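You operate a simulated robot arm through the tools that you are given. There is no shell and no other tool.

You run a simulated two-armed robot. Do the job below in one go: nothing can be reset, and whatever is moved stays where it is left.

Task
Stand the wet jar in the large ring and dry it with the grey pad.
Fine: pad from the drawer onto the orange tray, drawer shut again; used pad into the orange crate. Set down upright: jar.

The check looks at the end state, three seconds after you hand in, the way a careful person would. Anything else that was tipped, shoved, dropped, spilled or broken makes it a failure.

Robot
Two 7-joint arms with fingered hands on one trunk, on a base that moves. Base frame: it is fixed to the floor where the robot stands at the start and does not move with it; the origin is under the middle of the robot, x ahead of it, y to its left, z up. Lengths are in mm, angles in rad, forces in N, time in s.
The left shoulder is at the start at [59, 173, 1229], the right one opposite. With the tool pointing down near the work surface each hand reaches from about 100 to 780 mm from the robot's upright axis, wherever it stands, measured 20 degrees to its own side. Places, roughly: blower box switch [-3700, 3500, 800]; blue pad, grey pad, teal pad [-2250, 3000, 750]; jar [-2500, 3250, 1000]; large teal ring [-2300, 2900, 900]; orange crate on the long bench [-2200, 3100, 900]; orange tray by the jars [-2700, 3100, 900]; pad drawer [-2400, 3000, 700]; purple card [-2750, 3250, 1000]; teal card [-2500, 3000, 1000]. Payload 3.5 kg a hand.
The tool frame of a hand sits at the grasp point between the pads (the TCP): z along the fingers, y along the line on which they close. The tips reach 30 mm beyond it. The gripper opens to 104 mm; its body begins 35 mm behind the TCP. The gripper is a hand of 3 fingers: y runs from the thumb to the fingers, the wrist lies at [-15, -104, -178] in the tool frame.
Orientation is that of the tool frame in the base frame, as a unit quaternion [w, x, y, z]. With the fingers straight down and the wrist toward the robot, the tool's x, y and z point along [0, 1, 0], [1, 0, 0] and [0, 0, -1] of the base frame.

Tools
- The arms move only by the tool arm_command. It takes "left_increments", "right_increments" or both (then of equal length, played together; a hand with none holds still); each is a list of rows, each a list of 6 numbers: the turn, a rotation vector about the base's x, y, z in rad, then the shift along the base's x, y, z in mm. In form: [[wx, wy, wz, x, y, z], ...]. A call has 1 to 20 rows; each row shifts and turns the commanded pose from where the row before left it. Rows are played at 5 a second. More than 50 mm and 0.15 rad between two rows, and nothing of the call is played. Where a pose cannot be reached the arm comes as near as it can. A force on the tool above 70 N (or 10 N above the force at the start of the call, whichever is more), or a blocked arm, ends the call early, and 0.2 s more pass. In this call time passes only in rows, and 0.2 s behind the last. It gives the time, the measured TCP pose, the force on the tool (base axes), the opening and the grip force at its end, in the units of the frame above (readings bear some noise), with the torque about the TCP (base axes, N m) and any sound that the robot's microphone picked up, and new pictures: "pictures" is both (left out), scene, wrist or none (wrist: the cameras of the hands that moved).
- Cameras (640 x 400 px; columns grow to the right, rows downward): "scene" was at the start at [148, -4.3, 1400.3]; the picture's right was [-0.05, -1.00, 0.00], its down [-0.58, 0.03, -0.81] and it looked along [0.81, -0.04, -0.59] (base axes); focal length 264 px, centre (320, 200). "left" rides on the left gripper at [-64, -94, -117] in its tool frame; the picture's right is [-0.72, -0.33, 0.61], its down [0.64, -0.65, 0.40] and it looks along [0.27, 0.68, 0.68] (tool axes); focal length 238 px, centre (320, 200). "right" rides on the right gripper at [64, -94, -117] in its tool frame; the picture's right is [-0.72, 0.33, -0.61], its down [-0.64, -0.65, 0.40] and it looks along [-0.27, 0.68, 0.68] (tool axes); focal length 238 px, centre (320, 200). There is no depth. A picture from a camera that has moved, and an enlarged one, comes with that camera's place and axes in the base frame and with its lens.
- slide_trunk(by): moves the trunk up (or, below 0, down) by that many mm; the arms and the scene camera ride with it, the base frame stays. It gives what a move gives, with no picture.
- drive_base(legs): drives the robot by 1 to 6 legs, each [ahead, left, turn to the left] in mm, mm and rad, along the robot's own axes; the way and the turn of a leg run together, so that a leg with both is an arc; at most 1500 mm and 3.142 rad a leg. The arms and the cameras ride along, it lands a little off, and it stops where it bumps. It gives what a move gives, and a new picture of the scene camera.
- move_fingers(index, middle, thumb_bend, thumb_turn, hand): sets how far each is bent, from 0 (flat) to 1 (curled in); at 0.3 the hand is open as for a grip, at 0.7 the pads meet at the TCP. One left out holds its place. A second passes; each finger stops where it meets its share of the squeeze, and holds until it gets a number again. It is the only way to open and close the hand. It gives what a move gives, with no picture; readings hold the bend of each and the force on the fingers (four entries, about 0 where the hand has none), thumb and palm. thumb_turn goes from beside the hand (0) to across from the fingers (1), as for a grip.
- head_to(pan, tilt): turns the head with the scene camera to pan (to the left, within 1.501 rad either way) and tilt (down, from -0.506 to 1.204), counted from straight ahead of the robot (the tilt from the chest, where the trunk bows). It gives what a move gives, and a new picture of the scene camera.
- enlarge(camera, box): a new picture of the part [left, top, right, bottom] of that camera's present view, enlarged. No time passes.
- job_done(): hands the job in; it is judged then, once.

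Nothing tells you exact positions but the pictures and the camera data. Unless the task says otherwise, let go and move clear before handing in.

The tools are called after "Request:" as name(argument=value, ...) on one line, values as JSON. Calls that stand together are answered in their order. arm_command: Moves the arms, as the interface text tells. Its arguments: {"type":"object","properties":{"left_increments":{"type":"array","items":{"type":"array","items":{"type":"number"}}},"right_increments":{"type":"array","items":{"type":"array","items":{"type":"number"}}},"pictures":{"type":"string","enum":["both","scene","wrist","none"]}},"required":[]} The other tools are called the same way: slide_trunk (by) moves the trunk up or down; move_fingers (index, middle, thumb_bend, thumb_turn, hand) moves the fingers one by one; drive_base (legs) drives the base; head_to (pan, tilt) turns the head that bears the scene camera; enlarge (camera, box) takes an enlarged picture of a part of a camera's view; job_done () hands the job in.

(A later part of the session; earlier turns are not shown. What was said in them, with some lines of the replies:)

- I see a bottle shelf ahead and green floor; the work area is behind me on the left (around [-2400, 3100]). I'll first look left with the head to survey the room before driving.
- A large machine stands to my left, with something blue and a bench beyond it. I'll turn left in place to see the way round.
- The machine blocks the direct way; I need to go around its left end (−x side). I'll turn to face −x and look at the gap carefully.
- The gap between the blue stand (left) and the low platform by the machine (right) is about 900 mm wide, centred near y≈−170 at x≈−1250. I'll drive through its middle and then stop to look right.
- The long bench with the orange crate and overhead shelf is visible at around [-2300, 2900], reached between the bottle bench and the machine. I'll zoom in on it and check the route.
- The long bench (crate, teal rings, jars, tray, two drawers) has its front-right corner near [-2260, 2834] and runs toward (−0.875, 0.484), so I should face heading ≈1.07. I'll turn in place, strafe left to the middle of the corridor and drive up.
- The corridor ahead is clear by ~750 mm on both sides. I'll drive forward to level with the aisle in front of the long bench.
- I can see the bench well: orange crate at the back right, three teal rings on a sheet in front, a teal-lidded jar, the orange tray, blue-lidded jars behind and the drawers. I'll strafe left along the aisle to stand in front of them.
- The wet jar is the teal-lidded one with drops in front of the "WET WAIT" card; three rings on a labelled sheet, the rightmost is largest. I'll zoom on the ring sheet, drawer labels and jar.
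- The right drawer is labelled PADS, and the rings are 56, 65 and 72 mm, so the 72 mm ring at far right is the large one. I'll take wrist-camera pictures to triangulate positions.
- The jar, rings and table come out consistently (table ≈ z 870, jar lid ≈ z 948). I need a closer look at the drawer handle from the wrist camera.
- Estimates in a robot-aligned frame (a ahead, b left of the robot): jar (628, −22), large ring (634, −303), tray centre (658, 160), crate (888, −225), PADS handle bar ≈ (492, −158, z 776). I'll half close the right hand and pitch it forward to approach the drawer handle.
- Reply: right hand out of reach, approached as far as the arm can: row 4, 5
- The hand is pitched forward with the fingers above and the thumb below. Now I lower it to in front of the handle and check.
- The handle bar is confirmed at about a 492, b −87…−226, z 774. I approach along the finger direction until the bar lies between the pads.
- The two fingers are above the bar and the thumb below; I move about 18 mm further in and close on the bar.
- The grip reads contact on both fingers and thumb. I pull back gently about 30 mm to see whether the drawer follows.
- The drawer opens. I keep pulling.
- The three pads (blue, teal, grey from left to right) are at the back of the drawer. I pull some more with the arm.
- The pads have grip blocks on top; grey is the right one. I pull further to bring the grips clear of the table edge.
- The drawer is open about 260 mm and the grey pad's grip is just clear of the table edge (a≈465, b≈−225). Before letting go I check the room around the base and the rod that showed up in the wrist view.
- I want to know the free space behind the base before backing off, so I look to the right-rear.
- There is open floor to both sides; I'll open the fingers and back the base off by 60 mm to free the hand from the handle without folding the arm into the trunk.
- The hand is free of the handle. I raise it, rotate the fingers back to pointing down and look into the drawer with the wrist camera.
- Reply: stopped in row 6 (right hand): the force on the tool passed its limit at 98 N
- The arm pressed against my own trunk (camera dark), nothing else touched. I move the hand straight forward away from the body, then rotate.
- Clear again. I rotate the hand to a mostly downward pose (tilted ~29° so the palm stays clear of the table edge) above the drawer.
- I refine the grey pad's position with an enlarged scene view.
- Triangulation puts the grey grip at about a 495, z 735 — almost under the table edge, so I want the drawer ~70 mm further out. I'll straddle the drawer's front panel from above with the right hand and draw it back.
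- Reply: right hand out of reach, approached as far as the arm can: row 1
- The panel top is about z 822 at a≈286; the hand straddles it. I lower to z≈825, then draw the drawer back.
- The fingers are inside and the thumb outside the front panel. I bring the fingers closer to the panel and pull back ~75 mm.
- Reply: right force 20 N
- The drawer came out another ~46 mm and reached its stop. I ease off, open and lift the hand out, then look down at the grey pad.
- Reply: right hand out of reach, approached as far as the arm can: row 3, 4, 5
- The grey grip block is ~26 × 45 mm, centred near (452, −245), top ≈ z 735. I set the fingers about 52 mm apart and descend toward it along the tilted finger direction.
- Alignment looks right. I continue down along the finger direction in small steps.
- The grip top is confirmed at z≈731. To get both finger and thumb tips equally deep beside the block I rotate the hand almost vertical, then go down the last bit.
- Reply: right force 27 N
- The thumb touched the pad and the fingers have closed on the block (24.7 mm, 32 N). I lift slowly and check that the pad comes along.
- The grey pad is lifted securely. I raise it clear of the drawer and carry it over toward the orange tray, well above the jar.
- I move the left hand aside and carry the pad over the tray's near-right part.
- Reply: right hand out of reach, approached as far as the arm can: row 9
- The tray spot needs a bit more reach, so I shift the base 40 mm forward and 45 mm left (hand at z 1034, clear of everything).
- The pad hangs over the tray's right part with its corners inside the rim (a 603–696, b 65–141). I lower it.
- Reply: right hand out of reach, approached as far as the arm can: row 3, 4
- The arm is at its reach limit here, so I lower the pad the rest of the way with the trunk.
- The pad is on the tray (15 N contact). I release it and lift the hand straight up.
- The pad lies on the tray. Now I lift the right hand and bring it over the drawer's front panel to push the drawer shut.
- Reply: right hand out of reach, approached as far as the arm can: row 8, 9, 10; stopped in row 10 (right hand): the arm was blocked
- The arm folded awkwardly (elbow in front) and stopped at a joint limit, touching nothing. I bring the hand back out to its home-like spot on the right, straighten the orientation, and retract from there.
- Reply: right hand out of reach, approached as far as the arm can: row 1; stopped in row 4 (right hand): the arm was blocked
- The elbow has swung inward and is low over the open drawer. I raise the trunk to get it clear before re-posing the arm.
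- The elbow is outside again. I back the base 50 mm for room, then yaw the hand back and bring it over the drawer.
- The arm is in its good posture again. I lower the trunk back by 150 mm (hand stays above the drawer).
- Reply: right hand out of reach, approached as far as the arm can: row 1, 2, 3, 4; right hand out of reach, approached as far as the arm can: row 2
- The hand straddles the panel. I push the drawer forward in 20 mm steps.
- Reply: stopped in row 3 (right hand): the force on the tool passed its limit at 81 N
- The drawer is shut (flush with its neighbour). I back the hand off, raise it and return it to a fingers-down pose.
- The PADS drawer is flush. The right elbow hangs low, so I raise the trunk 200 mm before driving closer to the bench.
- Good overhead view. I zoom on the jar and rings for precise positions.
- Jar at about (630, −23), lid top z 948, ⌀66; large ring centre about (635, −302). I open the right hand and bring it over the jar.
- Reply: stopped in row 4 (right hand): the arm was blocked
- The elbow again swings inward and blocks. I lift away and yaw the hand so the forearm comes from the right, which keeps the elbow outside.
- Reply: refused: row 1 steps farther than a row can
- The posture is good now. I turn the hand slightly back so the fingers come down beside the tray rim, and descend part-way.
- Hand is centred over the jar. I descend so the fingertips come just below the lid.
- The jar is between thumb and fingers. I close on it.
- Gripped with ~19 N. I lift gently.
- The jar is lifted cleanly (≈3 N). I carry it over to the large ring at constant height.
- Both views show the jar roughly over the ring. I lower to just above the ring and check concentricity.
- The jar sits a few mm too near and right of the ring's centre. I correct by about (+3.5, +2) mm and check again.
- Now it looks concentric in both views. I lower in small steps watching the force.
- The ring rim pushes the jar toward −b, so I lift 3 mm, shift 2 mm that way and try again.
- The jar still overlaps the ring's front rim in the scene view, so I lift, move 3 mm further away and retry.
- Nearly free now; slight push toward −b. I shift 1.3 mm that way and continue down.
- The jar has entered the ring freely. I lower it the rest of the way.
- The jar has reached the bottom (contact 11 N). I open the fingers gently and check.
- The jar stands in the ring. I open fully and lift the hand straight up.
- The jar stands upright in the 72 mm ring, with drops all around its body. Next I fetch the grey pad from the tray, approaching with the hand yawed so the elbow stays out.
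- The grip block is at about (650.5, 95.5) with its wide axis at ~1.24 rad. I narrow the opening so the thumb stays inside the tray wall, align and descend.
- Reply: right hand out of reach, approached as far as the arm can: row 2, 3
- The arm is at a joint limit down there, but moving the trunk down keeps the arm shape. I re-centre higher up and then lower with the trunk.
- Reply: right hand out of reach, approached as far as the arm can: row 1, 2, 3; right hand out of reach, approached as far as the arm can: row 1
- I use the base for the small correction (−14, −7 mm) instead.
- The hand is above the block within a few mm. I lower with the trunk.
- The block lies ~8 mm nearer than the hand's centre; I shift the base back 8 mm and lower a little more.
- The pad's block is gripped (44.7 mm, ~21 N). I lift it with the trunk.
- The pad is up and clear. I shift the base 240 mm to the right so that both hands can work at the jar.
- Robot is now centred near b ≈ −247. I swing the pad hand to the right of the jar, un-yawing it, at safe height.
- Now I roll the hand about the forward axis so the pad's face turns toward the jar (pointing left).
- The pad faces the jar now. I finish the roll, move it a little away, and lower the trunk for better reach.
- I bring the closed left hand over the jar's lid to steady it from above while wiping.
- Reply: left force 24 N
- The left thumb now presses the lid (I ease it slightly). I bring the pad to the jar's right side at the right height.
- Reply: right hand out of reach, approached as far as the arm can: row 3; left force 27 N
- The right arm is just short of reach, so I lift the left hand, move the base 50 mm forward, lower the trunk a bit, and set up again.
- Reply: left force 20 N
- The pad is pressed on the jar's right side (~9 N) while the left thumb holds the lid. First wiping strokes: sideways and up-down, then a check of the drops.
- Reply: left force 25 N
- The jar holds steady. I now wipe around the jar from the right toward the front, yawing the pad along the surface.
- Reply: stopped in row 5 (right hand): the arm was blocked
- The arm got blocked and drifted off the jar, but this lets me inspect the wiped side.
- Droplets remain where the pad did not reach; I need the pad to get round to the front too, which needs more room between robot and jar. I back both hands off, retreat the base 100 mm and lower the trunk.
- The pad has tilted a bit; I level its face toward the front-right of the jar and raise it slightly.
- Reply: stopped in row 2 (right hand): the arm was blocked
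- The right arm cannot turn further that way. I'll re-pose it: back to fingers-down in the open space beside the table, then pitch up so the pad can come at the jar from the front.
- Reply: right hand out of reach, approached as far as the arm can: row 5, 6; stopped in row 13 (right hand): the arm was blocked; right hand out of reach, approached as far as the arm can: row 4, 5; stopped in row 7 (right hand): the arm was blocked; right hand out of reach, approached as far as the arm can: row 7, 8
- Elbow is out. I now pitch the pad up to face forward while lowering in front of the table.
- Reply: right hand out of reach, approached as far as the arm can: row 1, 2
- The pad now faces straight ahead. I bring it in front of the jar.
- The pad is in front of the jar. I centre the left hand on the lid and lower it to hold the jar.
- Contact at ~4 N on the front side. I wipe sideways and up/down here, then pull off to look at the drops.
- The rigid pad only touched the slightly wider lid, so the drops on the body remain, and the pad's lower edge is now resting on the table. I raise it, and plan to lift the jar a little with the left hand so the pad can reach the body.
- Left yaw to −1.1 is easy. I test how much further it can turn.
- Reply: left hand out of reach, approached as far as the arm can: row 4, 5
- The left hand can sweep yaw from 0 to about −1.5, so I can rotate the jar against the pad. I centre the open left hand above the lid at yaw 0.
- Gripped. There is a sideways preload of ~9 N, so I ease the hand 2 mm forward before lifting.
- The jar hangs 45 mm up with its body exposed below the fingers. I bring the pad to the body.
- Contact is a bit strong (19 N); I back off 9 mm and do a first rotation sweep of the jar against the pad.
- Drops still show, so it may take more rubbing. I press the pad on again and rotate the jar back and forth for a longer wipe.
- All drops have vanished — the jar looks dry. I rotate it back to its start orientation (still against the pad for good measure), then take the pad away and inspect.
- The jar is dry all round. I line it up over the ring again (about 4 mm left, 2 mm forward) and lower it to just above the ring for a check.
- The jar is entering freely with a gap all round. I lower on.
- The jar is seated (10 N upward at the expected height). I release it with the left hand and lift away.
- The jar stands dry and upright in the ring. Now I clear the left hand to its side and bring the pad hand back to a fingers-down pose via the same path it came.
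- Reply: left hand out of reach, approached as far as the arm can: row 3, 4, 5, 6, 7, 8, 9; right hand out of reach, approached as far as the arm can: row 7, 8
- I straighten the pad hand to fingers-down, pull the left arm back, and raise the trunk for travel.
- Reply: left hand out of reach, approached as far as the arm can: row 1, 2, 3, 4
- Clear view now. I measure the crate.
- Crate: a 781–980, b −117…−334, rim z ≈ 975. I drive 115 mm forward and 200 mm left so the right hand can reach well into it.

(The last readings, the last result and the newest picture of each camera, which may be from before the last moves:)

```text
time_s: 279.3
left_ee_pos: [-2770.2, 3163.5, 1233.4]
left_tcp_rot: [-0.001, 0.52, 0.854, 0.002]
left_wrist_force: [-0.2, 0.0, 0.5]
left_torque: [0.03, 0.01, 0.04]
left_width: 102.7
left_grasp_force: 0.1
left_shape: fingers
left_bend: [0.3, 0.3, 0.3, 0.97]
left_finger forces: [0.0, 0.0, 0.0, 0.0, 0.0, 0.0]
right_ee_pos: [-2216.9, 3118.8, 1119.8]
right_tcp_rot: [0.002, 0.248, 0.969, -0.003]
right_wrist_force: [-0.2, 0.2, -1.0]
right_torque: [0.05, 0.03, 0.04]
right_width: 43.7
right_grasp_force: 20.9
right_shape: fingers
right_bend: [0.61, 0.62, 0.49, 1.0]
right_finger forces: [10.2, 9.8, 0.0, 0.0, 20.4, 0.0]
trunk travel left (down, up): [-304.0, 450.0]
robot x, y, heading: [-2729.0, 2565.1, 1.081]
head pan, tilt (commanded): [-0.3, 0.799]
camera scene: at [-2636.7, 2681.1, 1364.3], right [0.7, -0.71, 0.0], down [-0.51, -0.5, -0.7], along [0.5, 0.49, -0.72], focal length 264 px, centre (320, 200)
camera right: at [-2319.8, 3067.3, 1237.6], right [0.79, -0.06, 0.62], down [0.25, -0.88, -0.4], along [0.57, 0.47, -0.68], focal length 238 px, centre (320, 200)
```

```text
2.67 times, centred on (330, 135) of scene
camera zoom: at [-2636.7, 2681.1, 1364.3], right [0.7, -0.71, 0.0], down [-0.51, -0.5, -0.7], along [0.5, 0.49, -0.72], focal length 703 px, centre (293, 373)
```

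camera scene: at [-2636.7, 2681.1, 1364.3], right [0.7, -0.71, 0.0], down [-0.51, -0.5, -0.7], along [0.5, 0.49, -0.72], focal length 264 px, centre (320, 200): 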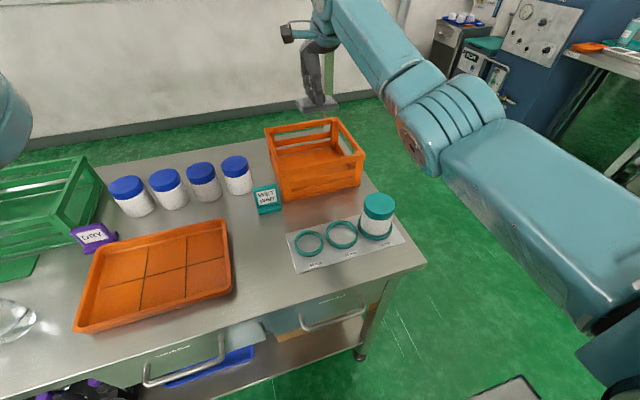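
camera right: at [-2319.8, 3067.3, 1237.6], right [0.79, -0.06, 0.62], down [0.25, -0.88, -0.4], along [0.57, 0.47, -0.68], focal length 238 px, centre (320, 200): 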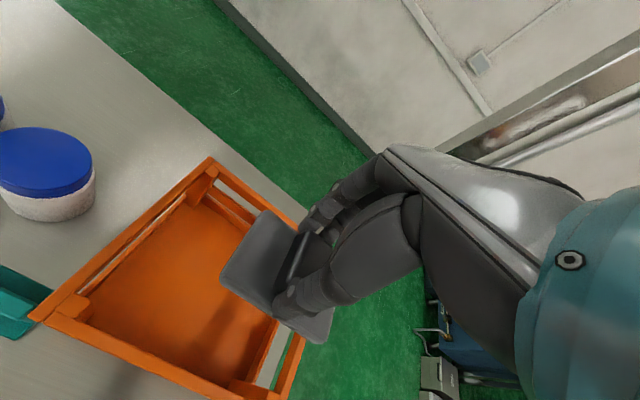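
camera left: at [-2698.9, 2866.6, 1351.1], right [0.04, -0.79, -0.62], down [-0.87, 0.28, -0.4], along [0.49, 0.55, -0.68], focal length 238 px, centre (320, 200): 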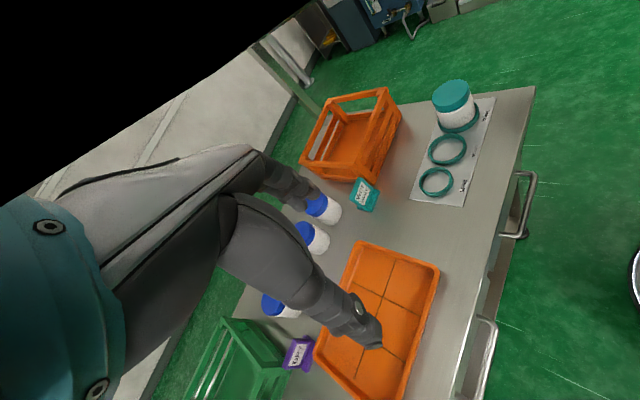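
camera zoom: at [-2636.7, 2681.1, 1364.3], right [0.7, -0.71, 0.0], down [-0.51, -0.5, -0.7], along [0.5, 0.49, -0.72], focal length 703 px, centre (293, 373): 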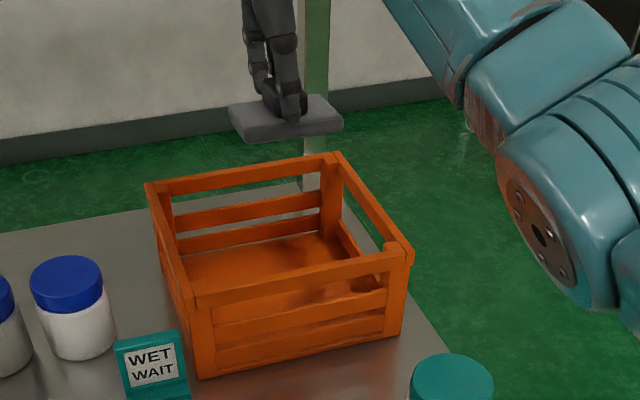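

The pad is above the crate's middle. I lower it in.

Request:
arm_command(right_increments=[[0, 0, 0, 0, 0, -30], [0, 0, 0, 0, 0, -30], [0, 0, 0, 0, 0, -30], [0, 0, 0, 0, 0, 0]])

Request:
enlarge(camera="scene", box=[240, 60, 420, 210])

```text
time_s: 280.3
left_ee_pos: [-2771.6, 3164.9, 1234.9]
left_tcp_rot: [-0.001, 0.521, 0.854, 0.001]
left_wrist_force: [-0.7, -0.6, -0.2]
left_torque: [-0.01, 0.03, -0.01]
left_width: 102.8
left_grasp_force: 0.1
left_shape: fingers
left_bend: [0.3, 0.3, 0.3, 0.97]
left_finger forces: [0.0, 0.0, 0.1, 0.1, 0.0, 0.0]
right_ee_pos: [-2218.8, 3118.3, 1028.7]
right_tcp_rot: [0.002, 0.247, 0.969, -0.004]
right_wrist_force: [0.0, -0.8, -0.2]
right_torque: [-0.01, 0.03, 0.03]
right_width: 43.9
right_grasp_force: 20.4
right_shape: fingers
right_bend: [0.61, 0.62, 0.49, 1.0]
right_finger forces: [10.2, 9.7, 0.0, 0.1, 20.2, 0.1]
trunk travel left (down, up): [-304.0, 450.0]
robot x, y, heading: [-2727.3, 2568.2, 1.082]
head pan, tilt (commanded): [-0.3, 0.799]
camera scene: at [-2637.5, 2681.5, 1364.4], right [0.7, -0.71, 0.0], down [-0.51, -0.5, -0.7], along [0.5, 0.49, -0.72], focal length 264 px, centre (320, 200)
camera right: at [-2322.0, 3066.3, 1146.2], right [0.79, -0.06, 0.62], down [0.25, -0.88, -0.4], along [0.57, 0.47, -0.68], focal length 238 px, centre (320, 200)
```

scene: 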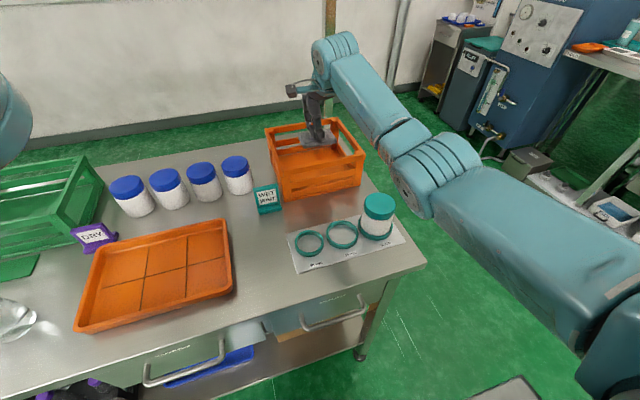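
right: 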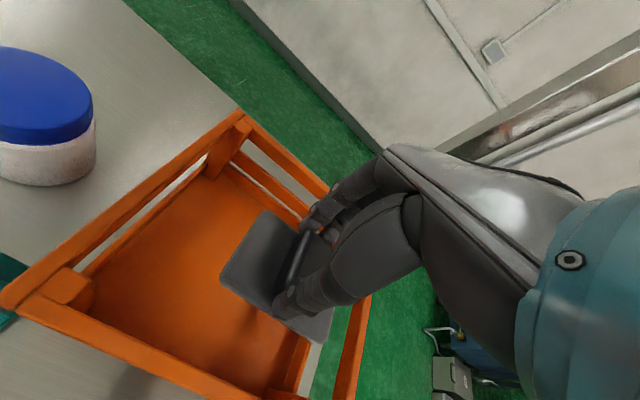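

```text
2.67 times, centred on (330, 135) of scene
camera zoom: at [-2637.5, 2681.5, 1364.4], right [0.7, -0.71, 0.0], down [-0.51, -0.5, -0.7], along [0.5, 0.49, -0.72], focal length 703 px, centre (293, 373)
```

zoom: 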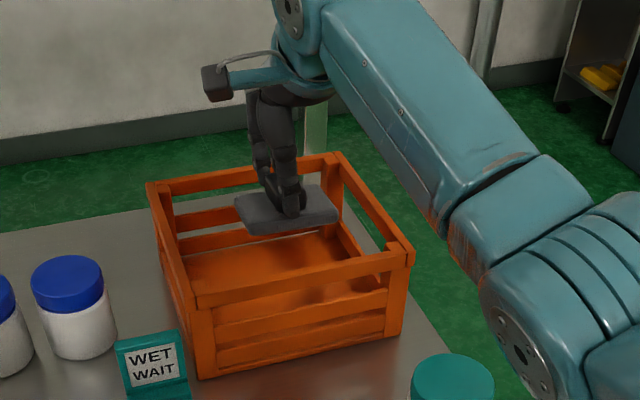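

Request:
arm_command(right_increments=[[0, 0, 0, 0, 0, -25], [0, 0, 0, 0, 0, -25], [0, 0, 0, 0, 0, -25], [0, 0, 0, 0, 0, -12], [0, 0, 0, 0, 0, 0]])

Request:
enlarge(camera="scene", box=[240, 60, 420, 210])

```text
time_s: 281.5
left_ee_pos: [-2772.0, 3164.4, 1234.4]
left_tcp_rot: [-0.001, 0.521, 0.854, 0.001]
left_wrist_force: [0.5, 0.1, 0.0]
left_torque: [0.03, -0.01, -0.01]
left_width: 102.8
left_grasp_force: 0.1
left_shape: fingers
left_bend: [0.3, 0.3, 0.3, 0.97]
left_finger forces: [0.1, 0.0, 0.0, 0.1, 0.0, 0.1]
right_ee_pos: [-2220.8, 3118.1, 940.9]
right_tcp_rot: [0.001, 0.248, 0.969, -0.004]
right_wrist_force: [0.0, 0.8, -0.2]
right_torque: [0.02, 0.01, 0.01]
right_width: 43.8
right_grasp_force: 19.7
right_shape: fingers
right_bend: [0.61, 0.62, 0.49, 1.0]
right_finger forces: [10.3, 9.8, 0.1, 0.0, 20.3, 0.1]
trunk travel left (down, up): [-304.0, 450.0]
robot x, y, heading: [-2728.6, 2568.3, 1.079]
head pan, tilt (commanded): [-0.3, 0.799]
camera scene: at [-2637.3, 2681.7, 1364.3], right [0.7, -0.71, 0.0], down [-0.51, -0.5, -0.7], along [0.5, 0.49, -0.72], focal length 264 px, centre (320, 200)
camera right: at [-2322.2, 3065.5, 1059.2], right [0.79, -0.05, 0.62], down [0.25, -0.88, -0.4], along [0.57, 0.46, -0.68], focal length 238 px, centre (320, 200)
```

scene: 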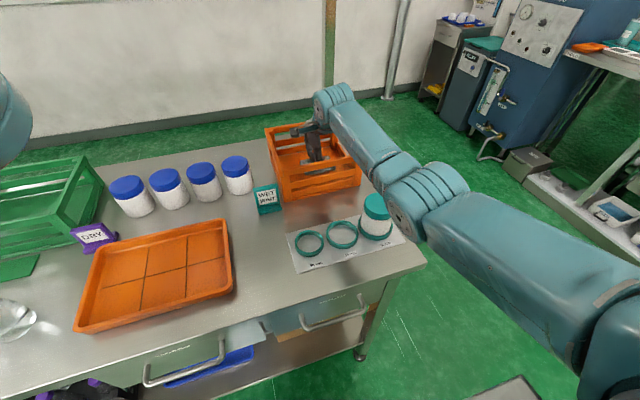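
right: 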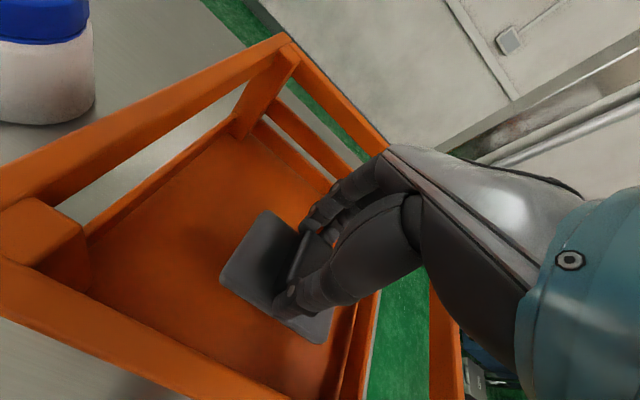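

```text
2.67 times, centred on (330, 135) of scene
camera zoom: at [-2637.3, 2681.7, 1364.3], right [0.7, -0.71, 0.0], down [-0.51, -0.5, -0.7], along [0.5, 0.49, -0.72], focal length 703 px, centre (293, 373)
```

zoom: 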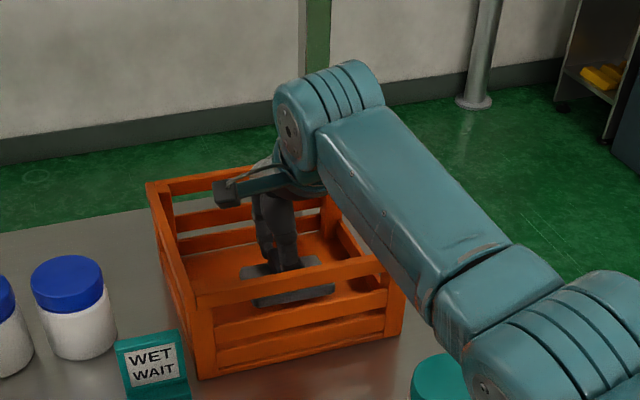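

Request:
arm_command(right_increments=[[0, 0, 0, 0, 0, -8], [0, 0, 0, 0, 0, -5], [0, 0, 0, 0, 0, 0]], pictures="none")

```text
time_s: 282.3
left_ee_pos: [-2772.3, 3163.7, 1234.1]
left_tcp_rot: [-0.001, 0.52, 0.854, 0.002]
left_wrist_force: [0.4, 0.4, 0.6]
left_torque: [0.03, 0.01, -0.03]
left_width: 103.0
left_grasp_force: 0.0
left_shape: fingers
left_bend: [0.3, 0.3, 0.3, 0.97]
left_finger forces: [0.1, 0.0, 0.1, 0.1, 0.0, 0.0]
right_ee_pos: [-2220.7, 3116.3, 928.7]
right_tcp_rot: [0.002, 0.249, 0.968, -0.004]
right_wrist_force: [0.1, -1.1, -0.5]
right_torque: [0.03, -0.02, 0.02]
right_width: 44.1
right_grasp_force: 19.9
right_shape: fingers
right_bend: [0.61, 0.62, 0.49, 1.0]
right_finger forces: [10.2, 9.7, 0.0, 0.1, 20.1, 0.1]
trunk travel left (down, up): [-304.0, 450.0]
robot x, y, heading: [-2724.7, 2565.1, 1.079]
head pan, tilt (commanded): [-0.3, 0.799]
```

Request:
arm_command(right_increments=[[0, 0, 0, 0, 0, -4], [0, 0, 0, 0, 0, -3], [0, 0, 0, 0, 0, 0]], pictures="none")

```text
time_s: 283.1
left_ee_pos: [-2771.4, 3164.1, 1234.0]
left_tcp_rot: [-0.001, 0.521, 0.854, 0.002]
left_wrist_force: [-1.0, 0.6, 0.6]
left_torque: [-0.01, 0.01, 0.0]
left_width: 102.9
left_grasp_force: 0.1
left_shape: fingers
left_bend: [0.3, 0.3, 0.3, 0.97]
left_finger forces: [0.1, 0.1, 0.0, 0.0, 0.1, 0.0]
right_ee_pos: [-2219.2, 3117.1, 922.1]
right_tcp_rot: [0.002, 0.248, 0.969, -0.005]
right_wrist_force: [0.2, -0.4, 0.0]
right_torque: [0.01, -0.02, 0.04]
right_width: 44.0
right_grasp_force: 19.9
right_shape: fingers
right_bend: [0.61, 0.62, 0.49, 1.0]
right_finger forces: [10.1, 9.8, 0.0, 0.0, 20.4, 0.1]
trunk travel left (down, up): [-304.0, 450.0]
robot x, y, heading: [-2728.2, 2564.2, 1.082]
head pan, tilt (commanded): [-0.3, 0.799]
```

Request:
arm_command(right_increments=[[0, 0, 0, 0, 0, -3], [0, 0, 0, 0, 0, -3], [0, 0, 0, 0, 0, 0]], pictures="wrist")

```text
time_s: 283.9
left_ee_pos: [-2771.9, 3163.3, 1235.6]
left_tcp_rot: [0.0, 0.52, 0.854, 0.002]
left_wrist_force: [-0.4, -0.3, -0.5]
left_torque: [0.0, 0.01, 0.02]
left_width: 102.6
left_grasp_force: 0.1
left_shape: fingers
left_bend: [0.3, 0.3, 0.3, 0.97]
left_finger forces: [0.0, 0.0, 0.0, 0.0, 0.0, 0.1]
right_ee_pos: [-2221.4, 3115.6, 919.5]
right_tcp_rot: [0.002, 0.248, 0.969, -0.002]
right_wrist_force: [-1.1, -2.4, 10.2]
right_torque: [0.06, -0.13, 0.02]
right_width: 44.0
right_grasp_force: 22.2
right_shape: fingers
right_bend: [0.61, 0.63, 0.49, 1.0]
right_finger forces: [10.0, 11.0, 0.0, 0.0, 24.5, 0.0]
trunk travel left (down, up): [-304.0, 450.0]
robot x, y, heading: [-2728.8, 2565.7, 1.078]
head pan, tilt (commanded): [-0.3, 0.799]
camera right: at [-2323.2, 3064.5, 1036.2], right [0.79, -0.06, 0.62], down [0.25, -0.88, -0.4], along [0.57, 0.47, -0.68], focal length 238 px, centre (320, 200)
```

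right: 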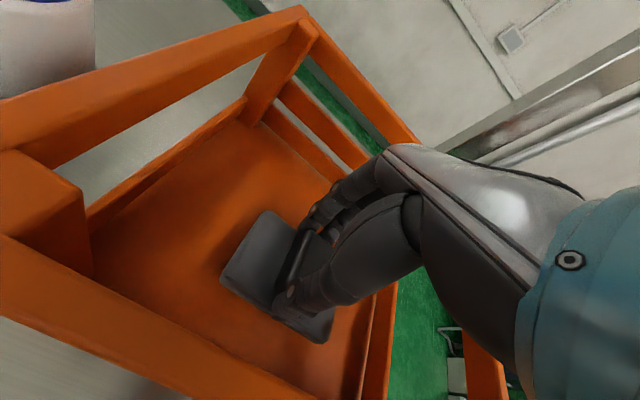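

The pad rests on the crate floor. I open the fingers a little and lift out straight up.

Request:
move_fingers(hand="right", index=0.45, middle=0.45, thumb_bend=0.4)

Request:
arm_command(right_increments=[[0, 0, 0, 0, 0, 10], [0, 0, 0, 0, 0, 20], [0, 0, 0, 0, 0, 0]])

Request:
enlarge(camera="right", box=[120, 100, 440, 380])

```text
time_s: 284.9
left_ee_pos: [-2771.6, 3163.8, 1234.8]
left_tcp_rot: [-0.001, 0.52, 0.854, 0.001]
left_wrist_force: [0.0, -0.6, 0.2]
left_torque: [0.04, -0.02, -0.02]
left_width: 102.9
left_grasp_force: 0.0
left_shape: fingers
left_bend: [0.3, 0.3, 0.3, 0.97]
left_finger forces: [0.0, 0.0, 0.0, 0.0, 0.0, 0.0]
right_ee_pos: [-2220.6, 3116.2, 916.1]
right_tcp_rot: [0.003, 0.248, 0.969, -0.005]
right_wrist_force: [0.1, -0.7, -1.0]
right_torque: [0.03, -0.02, 0.0]
right_width: 71.3
right_grasp_force: 0.0
right_shape: fingers
right_bend: [0.45, 0.45, 0.4, 0.99]
right_finger forces: [0.0, 0.1, 0.0, 0.0, 0.1, 0.0]
trunk travel left (down, up): [-304.0, 450.0]
robot x, y, heading: [-2729.5, 2564.2, 1.078]
head pan, tilt (commanded): [-0.3, 0.799]
```

```text
time_s: 285.7
left_ee_pos: [-2772.4, 3163.7, 1234.6]
left_tcp_rot: [-0.001, 0.52, 0.854, 0.001]
left_wrist_force: [0.4, -0.1, -0.3]
left_torque: [-0.01, -0.02, -0.01]
left_width: 102.9
left_grasp_force: 0.1
left_shape: fingers
left_bend: [0.3, 0.3, 0.3, 0.97]
left_finger forces: [0.0, 0.0, 0.1, 0.0, 0.0, 0.1]
right_ee_pos: [-2220.9, 3117.8, 946.6]
right_tcp_rot: [0.001, 0.248, 0.969, -0.004]
right_wrist_force: [0.6, -0.6, -0.1]
right_torque: [0.02, 0.02, -0.03]
right_width: 71.1
right_grasp_force: 0.0
right_shape: fingers
right_bend: [0.45, 0.45, 0.4, 0.99]
right_finger forces: [0.0, 0.0, 0.0, 0.0, 0.0, 0.0]
trunk travel left (down, up): [-304.0, 450.0]
robot x, y, heading: [-2731.2, 2565.1, 1.076]
head pan, tilt (commanded): [-0.3, 0.799]
camera scene: at [-2637.3, 2681.7, 1364.3], right [0.7, -0.71, 0.0], down [-0.51, -0.5, -0.7], along [0.5, 0.49, -0.72], focal length 264 px, centre (320, 200)
camera right: at [-2322.5, 3065.7, 1064.1], right [0.79, -0.06, 0.62], down [0.25, -0.88, -0.4], along [0.57, 0.46, -0.68], focal length 238 px, centre (320, 200)
```

scene: 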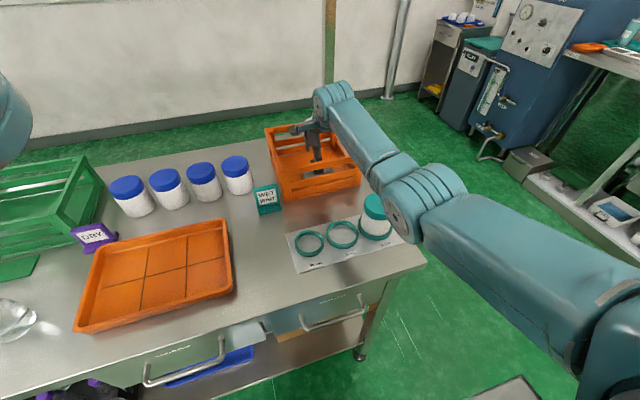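
right: 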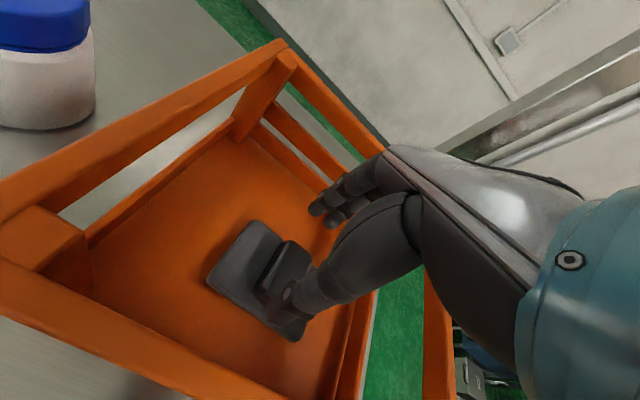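

```text
1.43 times, centred on (280, 240) of right
camera zoom: at [-2322.5, 3065.7, 1064.1], right [0.79, -0.06, 0.62], down [0.25, -0.88, -0.4], along [0.57, 0.46, -0.68], focal length 340 px, centre (377, 143)
```

zoom: 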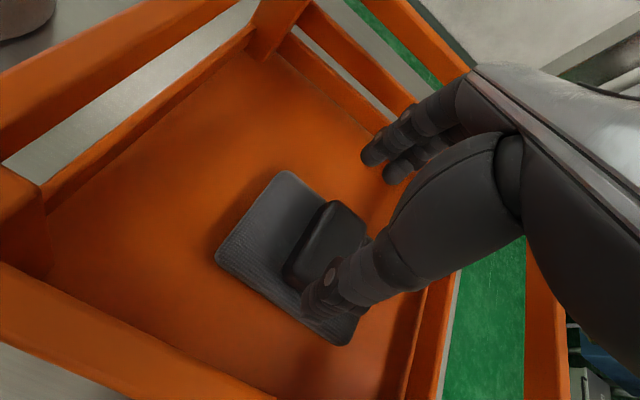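

The pad lies in the crate. I raise the hand clear and draw it back the way it came.

Request:
arm_command(right_increments=[[0, 0, 0, 0, 0, 35], [0, 0, 0, 0, 0, 35], [0, 0, 0, 0, 0, 35], [0, 0, 0, 0, 0, 35], [0, 0, 0, 0, 0, 35], [0, 0, 0, -2.1, -39.8, 5], [0, 0, 0, -2.1, -39.8, 5], [0, 0, 0, -2.1, -39.8, 5], [0, 0, 0, -2.1, -39.8, 5], [0, 0, 0, 0, 0, 0]])

Request:
drive_base(legs=[[-150, 0, 0]])

Request:
head_to(pan=-0.1, tilt=0.75)

```text
time_s: 287.9
left_ee_pos: [-2773.2, 3165.4, 1232.5]
left_tcp_rot: [0.0, 0.52, 0.854, 0.001]
left_wrist_force: [0.8, 0.1, 1.1]
left_torque: [0.0, -0.03, -0.02]
left_width: 102.7
left_grasp_force: 0.1
left_shape: fingers
left_bend: [0.3, 0.3, 0.3, 0.97]
left_finger forces: [0.1, 0.1, 0.1, 0.0, 0.0, 0.1]
right_ee_pos: [-2230.5, 2958.5, 1141.3]
right_tcp_rot: [0.003, 0.248, 0.969, -0.005]
right_wrist_force: [0.4, 0.8, -0.3]
right_torque: [-0.03, -0.03, 0.03]
right_width: 71.5
right_grasp_force: 0.0
right_shape: fingers
right_bend: [0.45, 0.45, 0.4, 0.99]
right_finger forces: [0.1, 0.0, 0.0, 0.0, 0.0, 0.0]
trunk travel left (down, up): [-304.0, 450.0]
robot x, y, heading: [-2727.9, 2569.6, 1.079]
head pan, tilt (commanded): [-0.3, 0.799]
camera scene: at [-2638.2, 2682.7, 1364.3], right [0.7, -0.71, 0.0], down [-0.51, -0.5, -0.7], along [0.5, 0.49, -0.72], focal length 264 px, centre (320, 200)
camera right: at [-2331.8, 2906.9, 1257.9], right [0.79, -0.05, 0.62], down [0.25, -0.88, -0.4], along [0.57, 0.46, -0.68], focal length 238 px, centre (320, 200)
```

scene: 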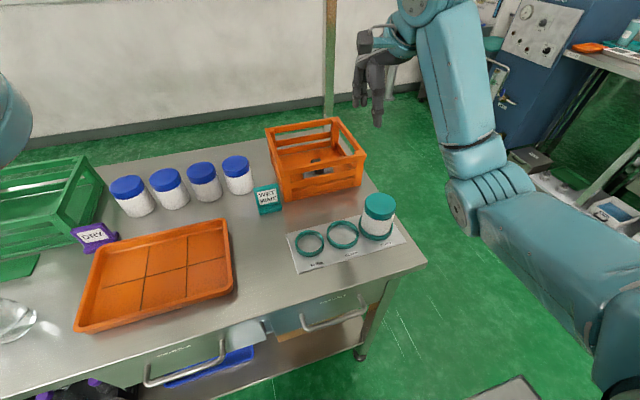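
right: 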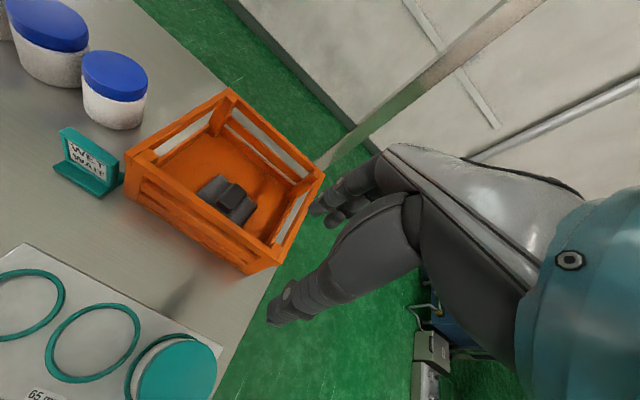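

```text
time_s: 289.3
left_ee_pos: [-2844.6, 3027.9, 1235.3]
left_tcp_rot: [-0.001, 0.52, 0.854, 0.002]
left_wrist_force: [-0.6, -0.1, 0.5]
left_torque: [0.01, 0.0, 0.0]
left_width: 103.0
left_grasp_force: 0.0
left_shape: fingers
left_bend: [0.3, 0.3, 0.3, 0.97]
left_finger forces: [0.0, 0.1, 0.0, 0.0, 0.0, 0.1]
right_ee_pos: [-2301.1, 2823.2, 1140.9]
right_tcp_rot: [0.002, 0.248, 0.969, -0.003]
right_wrist_force: [-0.8, 0.0, -0.1]
right_torque: [0.02, -0.03, 0.03]
right_width: 71.4
right_grasp_force: 0.1
right_shape: fingers
right_bend: [0.45, 0.45, 0.4, 0.99]
right_finger forces: [0.0, 0.1, 0.1, 0.0, 0.0, 0.0]
trunk travel left (down, up): [-304.0, 450.0]
robot x, y, heading: [-2802.1, 2430.4, 1.079]
head pan, tilt (commanded): [-0.3, 0.799]
camera scene: at [-2710.2, 2545.6, 1364.4], right [0.7, -0.71, 0.0], down [-0.51, -0.5, -0.7], along [0.5, 0.49, -0.72], focal length 264 px, centre (320, 200)
```

scene: 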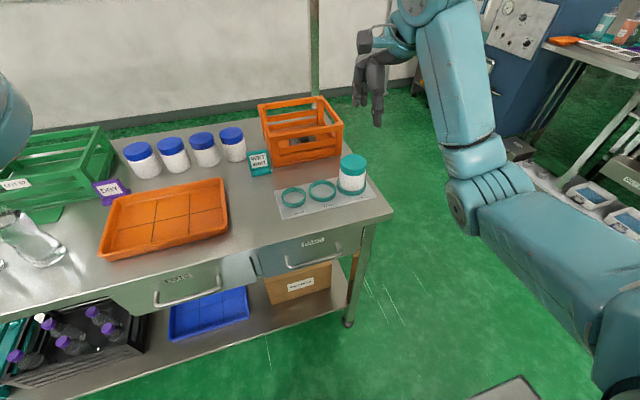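

```text
time_s: 290.0
left_ee_pos: [-2844.5, 3028.8, 1234.2]
left_tcp_rot: [0.0, 0.519, 0.855, 0.001]
left_wrist_force: [0.1, -0.7, -0.2]
left_torque: [0.03, 0.0, 0.03]
left_width: 102.9
left_grasp_force: 0.0
left_shape: fingers
left_bend: [0.3, 0.3, 0.3, 0.97]
left_finger forces: [0.1, 0.1, 0.1, 0.0, 0.1, 0.0]
right_ee_pos: [-2300.6, 2823.2, 1140.8]
right_tcp_rot: [0.003, 0.248, 0.969, -0.004]
right_wrist_force: [0.7, 0.3, -0.8]
right_torque: [-0.01, 0.01, -0.03]
right_width: 71.2
right_grasp_force: 0.1
right_shape: fingers
right_bend: [0.45, 0.45, 0.4, 0.99]
right_finger forces: [0.0, 0.0, 0.0, 0.1, 0.1, 0.0]
trunk travel left (down, up): [-304.0, 450.0]
robot x, y, heading: [-2799.4, 2427.8, 1.079]
head pan, tilt (commanded): [-0.099, 0.75]
camera scene: at [-2720.8, 2558.8, 1368.3], right [0.83, -0.56, 0.0], down [-0.38, -0.57, -0.73], along [0.41, 0.61, -0.68], focal length 264 px, centre (320, 200)
```

scene: 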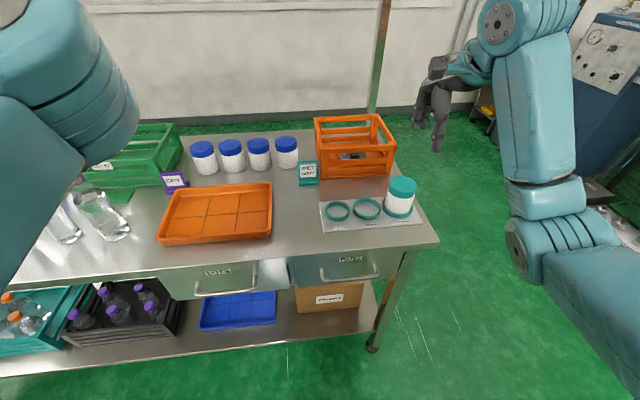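

Almost done. I inspect the drawers, the tray/crate, and the jar closely before handing in.

Request:
enlarge(camera="scene", box=[140, 220, 440, 340])

Request:
enlarge(camera="scene", box=[290, 100, 450, 240])

Request:
enlarge(camera="scene", box=[30, 110, 330, 260])

```text
2.13 times, centred on (290, 280) of scene
camera zoom: at [-2720.8, 2558.8, 1368.3], right [0.83, -0.56, 0.0], down [-0.38, -0.57, -0.73], along [0.41, 0.61, -0.68], focal length 562 px, centre (384, 29)
```

zoom: 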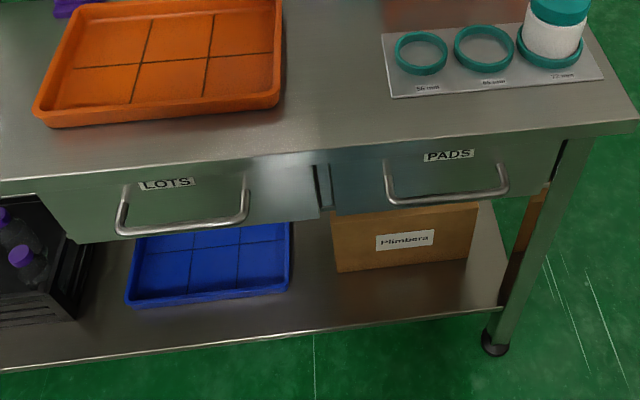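

```text
2.86 times, centred on (370, 170) of scene
camera zoom: at [-2720.8, 2558.8, 1368.3], right [0.83, -0.56, 0.0], down [-0.38, -0.57, -0.73], along [0.41, 0.61, -0.68], focal length 753 px, centre (177, 286)
```

zoom: 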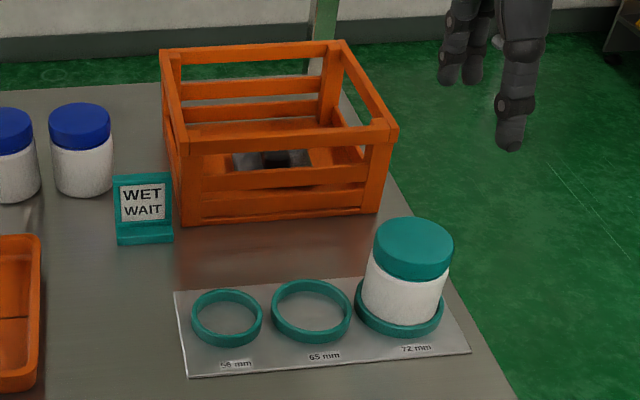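

```text
2.13 times, centred on (180, 185) of scene
camera zoom: at [-2720.8, 2558.8, 1368.3], right [0.83, -0.56, 0.0], down [-0.38, -0.57, -0.73], along [0.41, 0.61, -0.68], focal length 562 px, centre (619, 232)
```

zoom: 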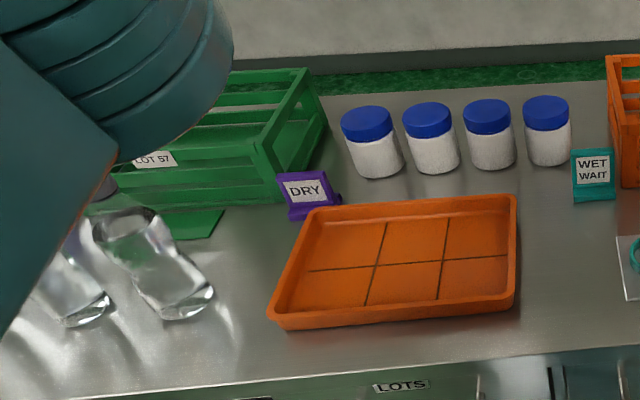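

Everything checks out: PADS drawer shut, pad in the orange crate, the dry jar upright in the 72 mm ring, other items in place. I back away a little more so both hands are clear, then hand in.

Request:
drive_base(legs=[[-70, 0, 0]])

Request:
enlarge(camera="scene", box=[160, 60, 480, 260])

```text
time_s: 291.0
left_ee_pos: [-2878.0, 2966.9, 1234.9]
left_tcp_rot: [-0.001, 0.52, 0.854, 0.002]
left_wrist_force: [-0.6, 0.8, 0.2]
left_torque: [0.01, -0.01, -0.03]
left_width: 102.7
left_grasp_force: 0.1
left_shape: fingers
left_bend: [0.3, 0.3, 0.3, 0.97]
left_finger forces: [0.0, 0.0, 0.1, 0.1, 0.1, 0.0]
right_ee_pos: [-2335.0, 2761.5, 1142.3]
right_tcp_rot: [0.002, 0.247, 0.969, -0.003]
right_wrist_force: [0.4, -0.5, -0.4]
right_torque: [0.02, 0.0, -0.03]
right_width: 71.3
right_grasp_force: 0.2
right_shape: fingers
right_bend: [0.45, 0.45, 0.4, 0.99]
right_finger forces: [0.0, 0.0, 0.0, 0.0, 0.0, 0.1]
trunk travel left (down, up): [-304.0, 450.0]
robot x, y, heading: [-2833.8, 2370.4, 1.083]
head pan, tilt (commanded): [-0.099, 0.75]
camera scene: at [-2754.1, 2497.0, 1368.5], right [0.83, -0.56, 0.0], down [-0.38, -0.57, -0.73], along [0.41, 0.61, -0.68], focal length 264 px, centre (320, 200)
```

scene: 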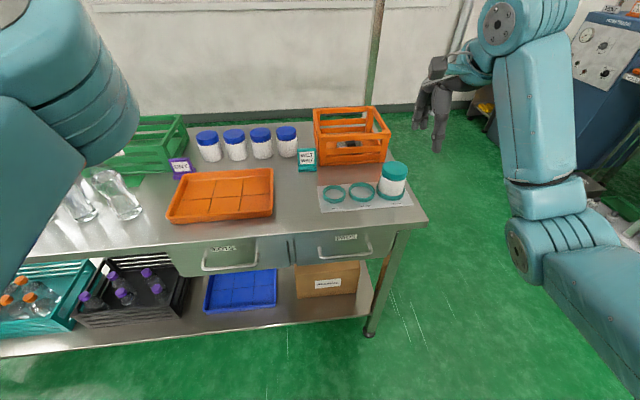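

```text
2.00 times, centred on (320, 160) of scene
camera zoom: at [-2754.1, 2497.0, 1368.5], right [0.83, -0.56, 0.0], down [-0.38, -0.57, -0.73], along [0.41, 0.61, -0.68], focal length 527 px, centre (320, 280)
```

zoom: 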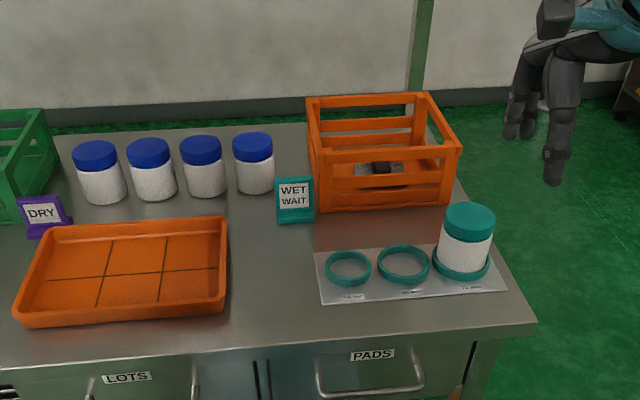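

The bench is as the task asks: the dry jar stands upright in the large ring, the used grey pad is in the orange crate, and the pad drawer is shut. Everything else looks untouched, and both hands are empty and clear, so I hand in.

Request:
job_done()

```text
The job is handed in.
```

The job is handed in. The jar stands upright in the 72 mm ring and shows no drops in any camera view. The used grey pad is in the orange crate, and the PADS drawer is shut.

- **Drying:** Wiping the jar while it stood in the ring did not work, because the pad only touched the lid. I lifted the jar about 45 mm with the left hand, turned it against the pad until the drops were gone, and lowered it back into the ring. So the drying itself happened just above the ring, not in it.
- **Pad order:** The pad went from the drawer onto the orange tray first, and I shut the drawer before touching the jar.
- **Contact along the way:** Two pushes tripped the 70 N force stop, one when the arm pressed against the robot's own trunk and one as the drawer hit its end stop. The pad's lower edge also rested briefly on the table. On the first try the jar's base caught on the ring's rim before it went in.

In the last pictures the other jars, rings, cards and bottles look as they did at the start, and the tray is empty again. Both hands are empty and clear of the bench.
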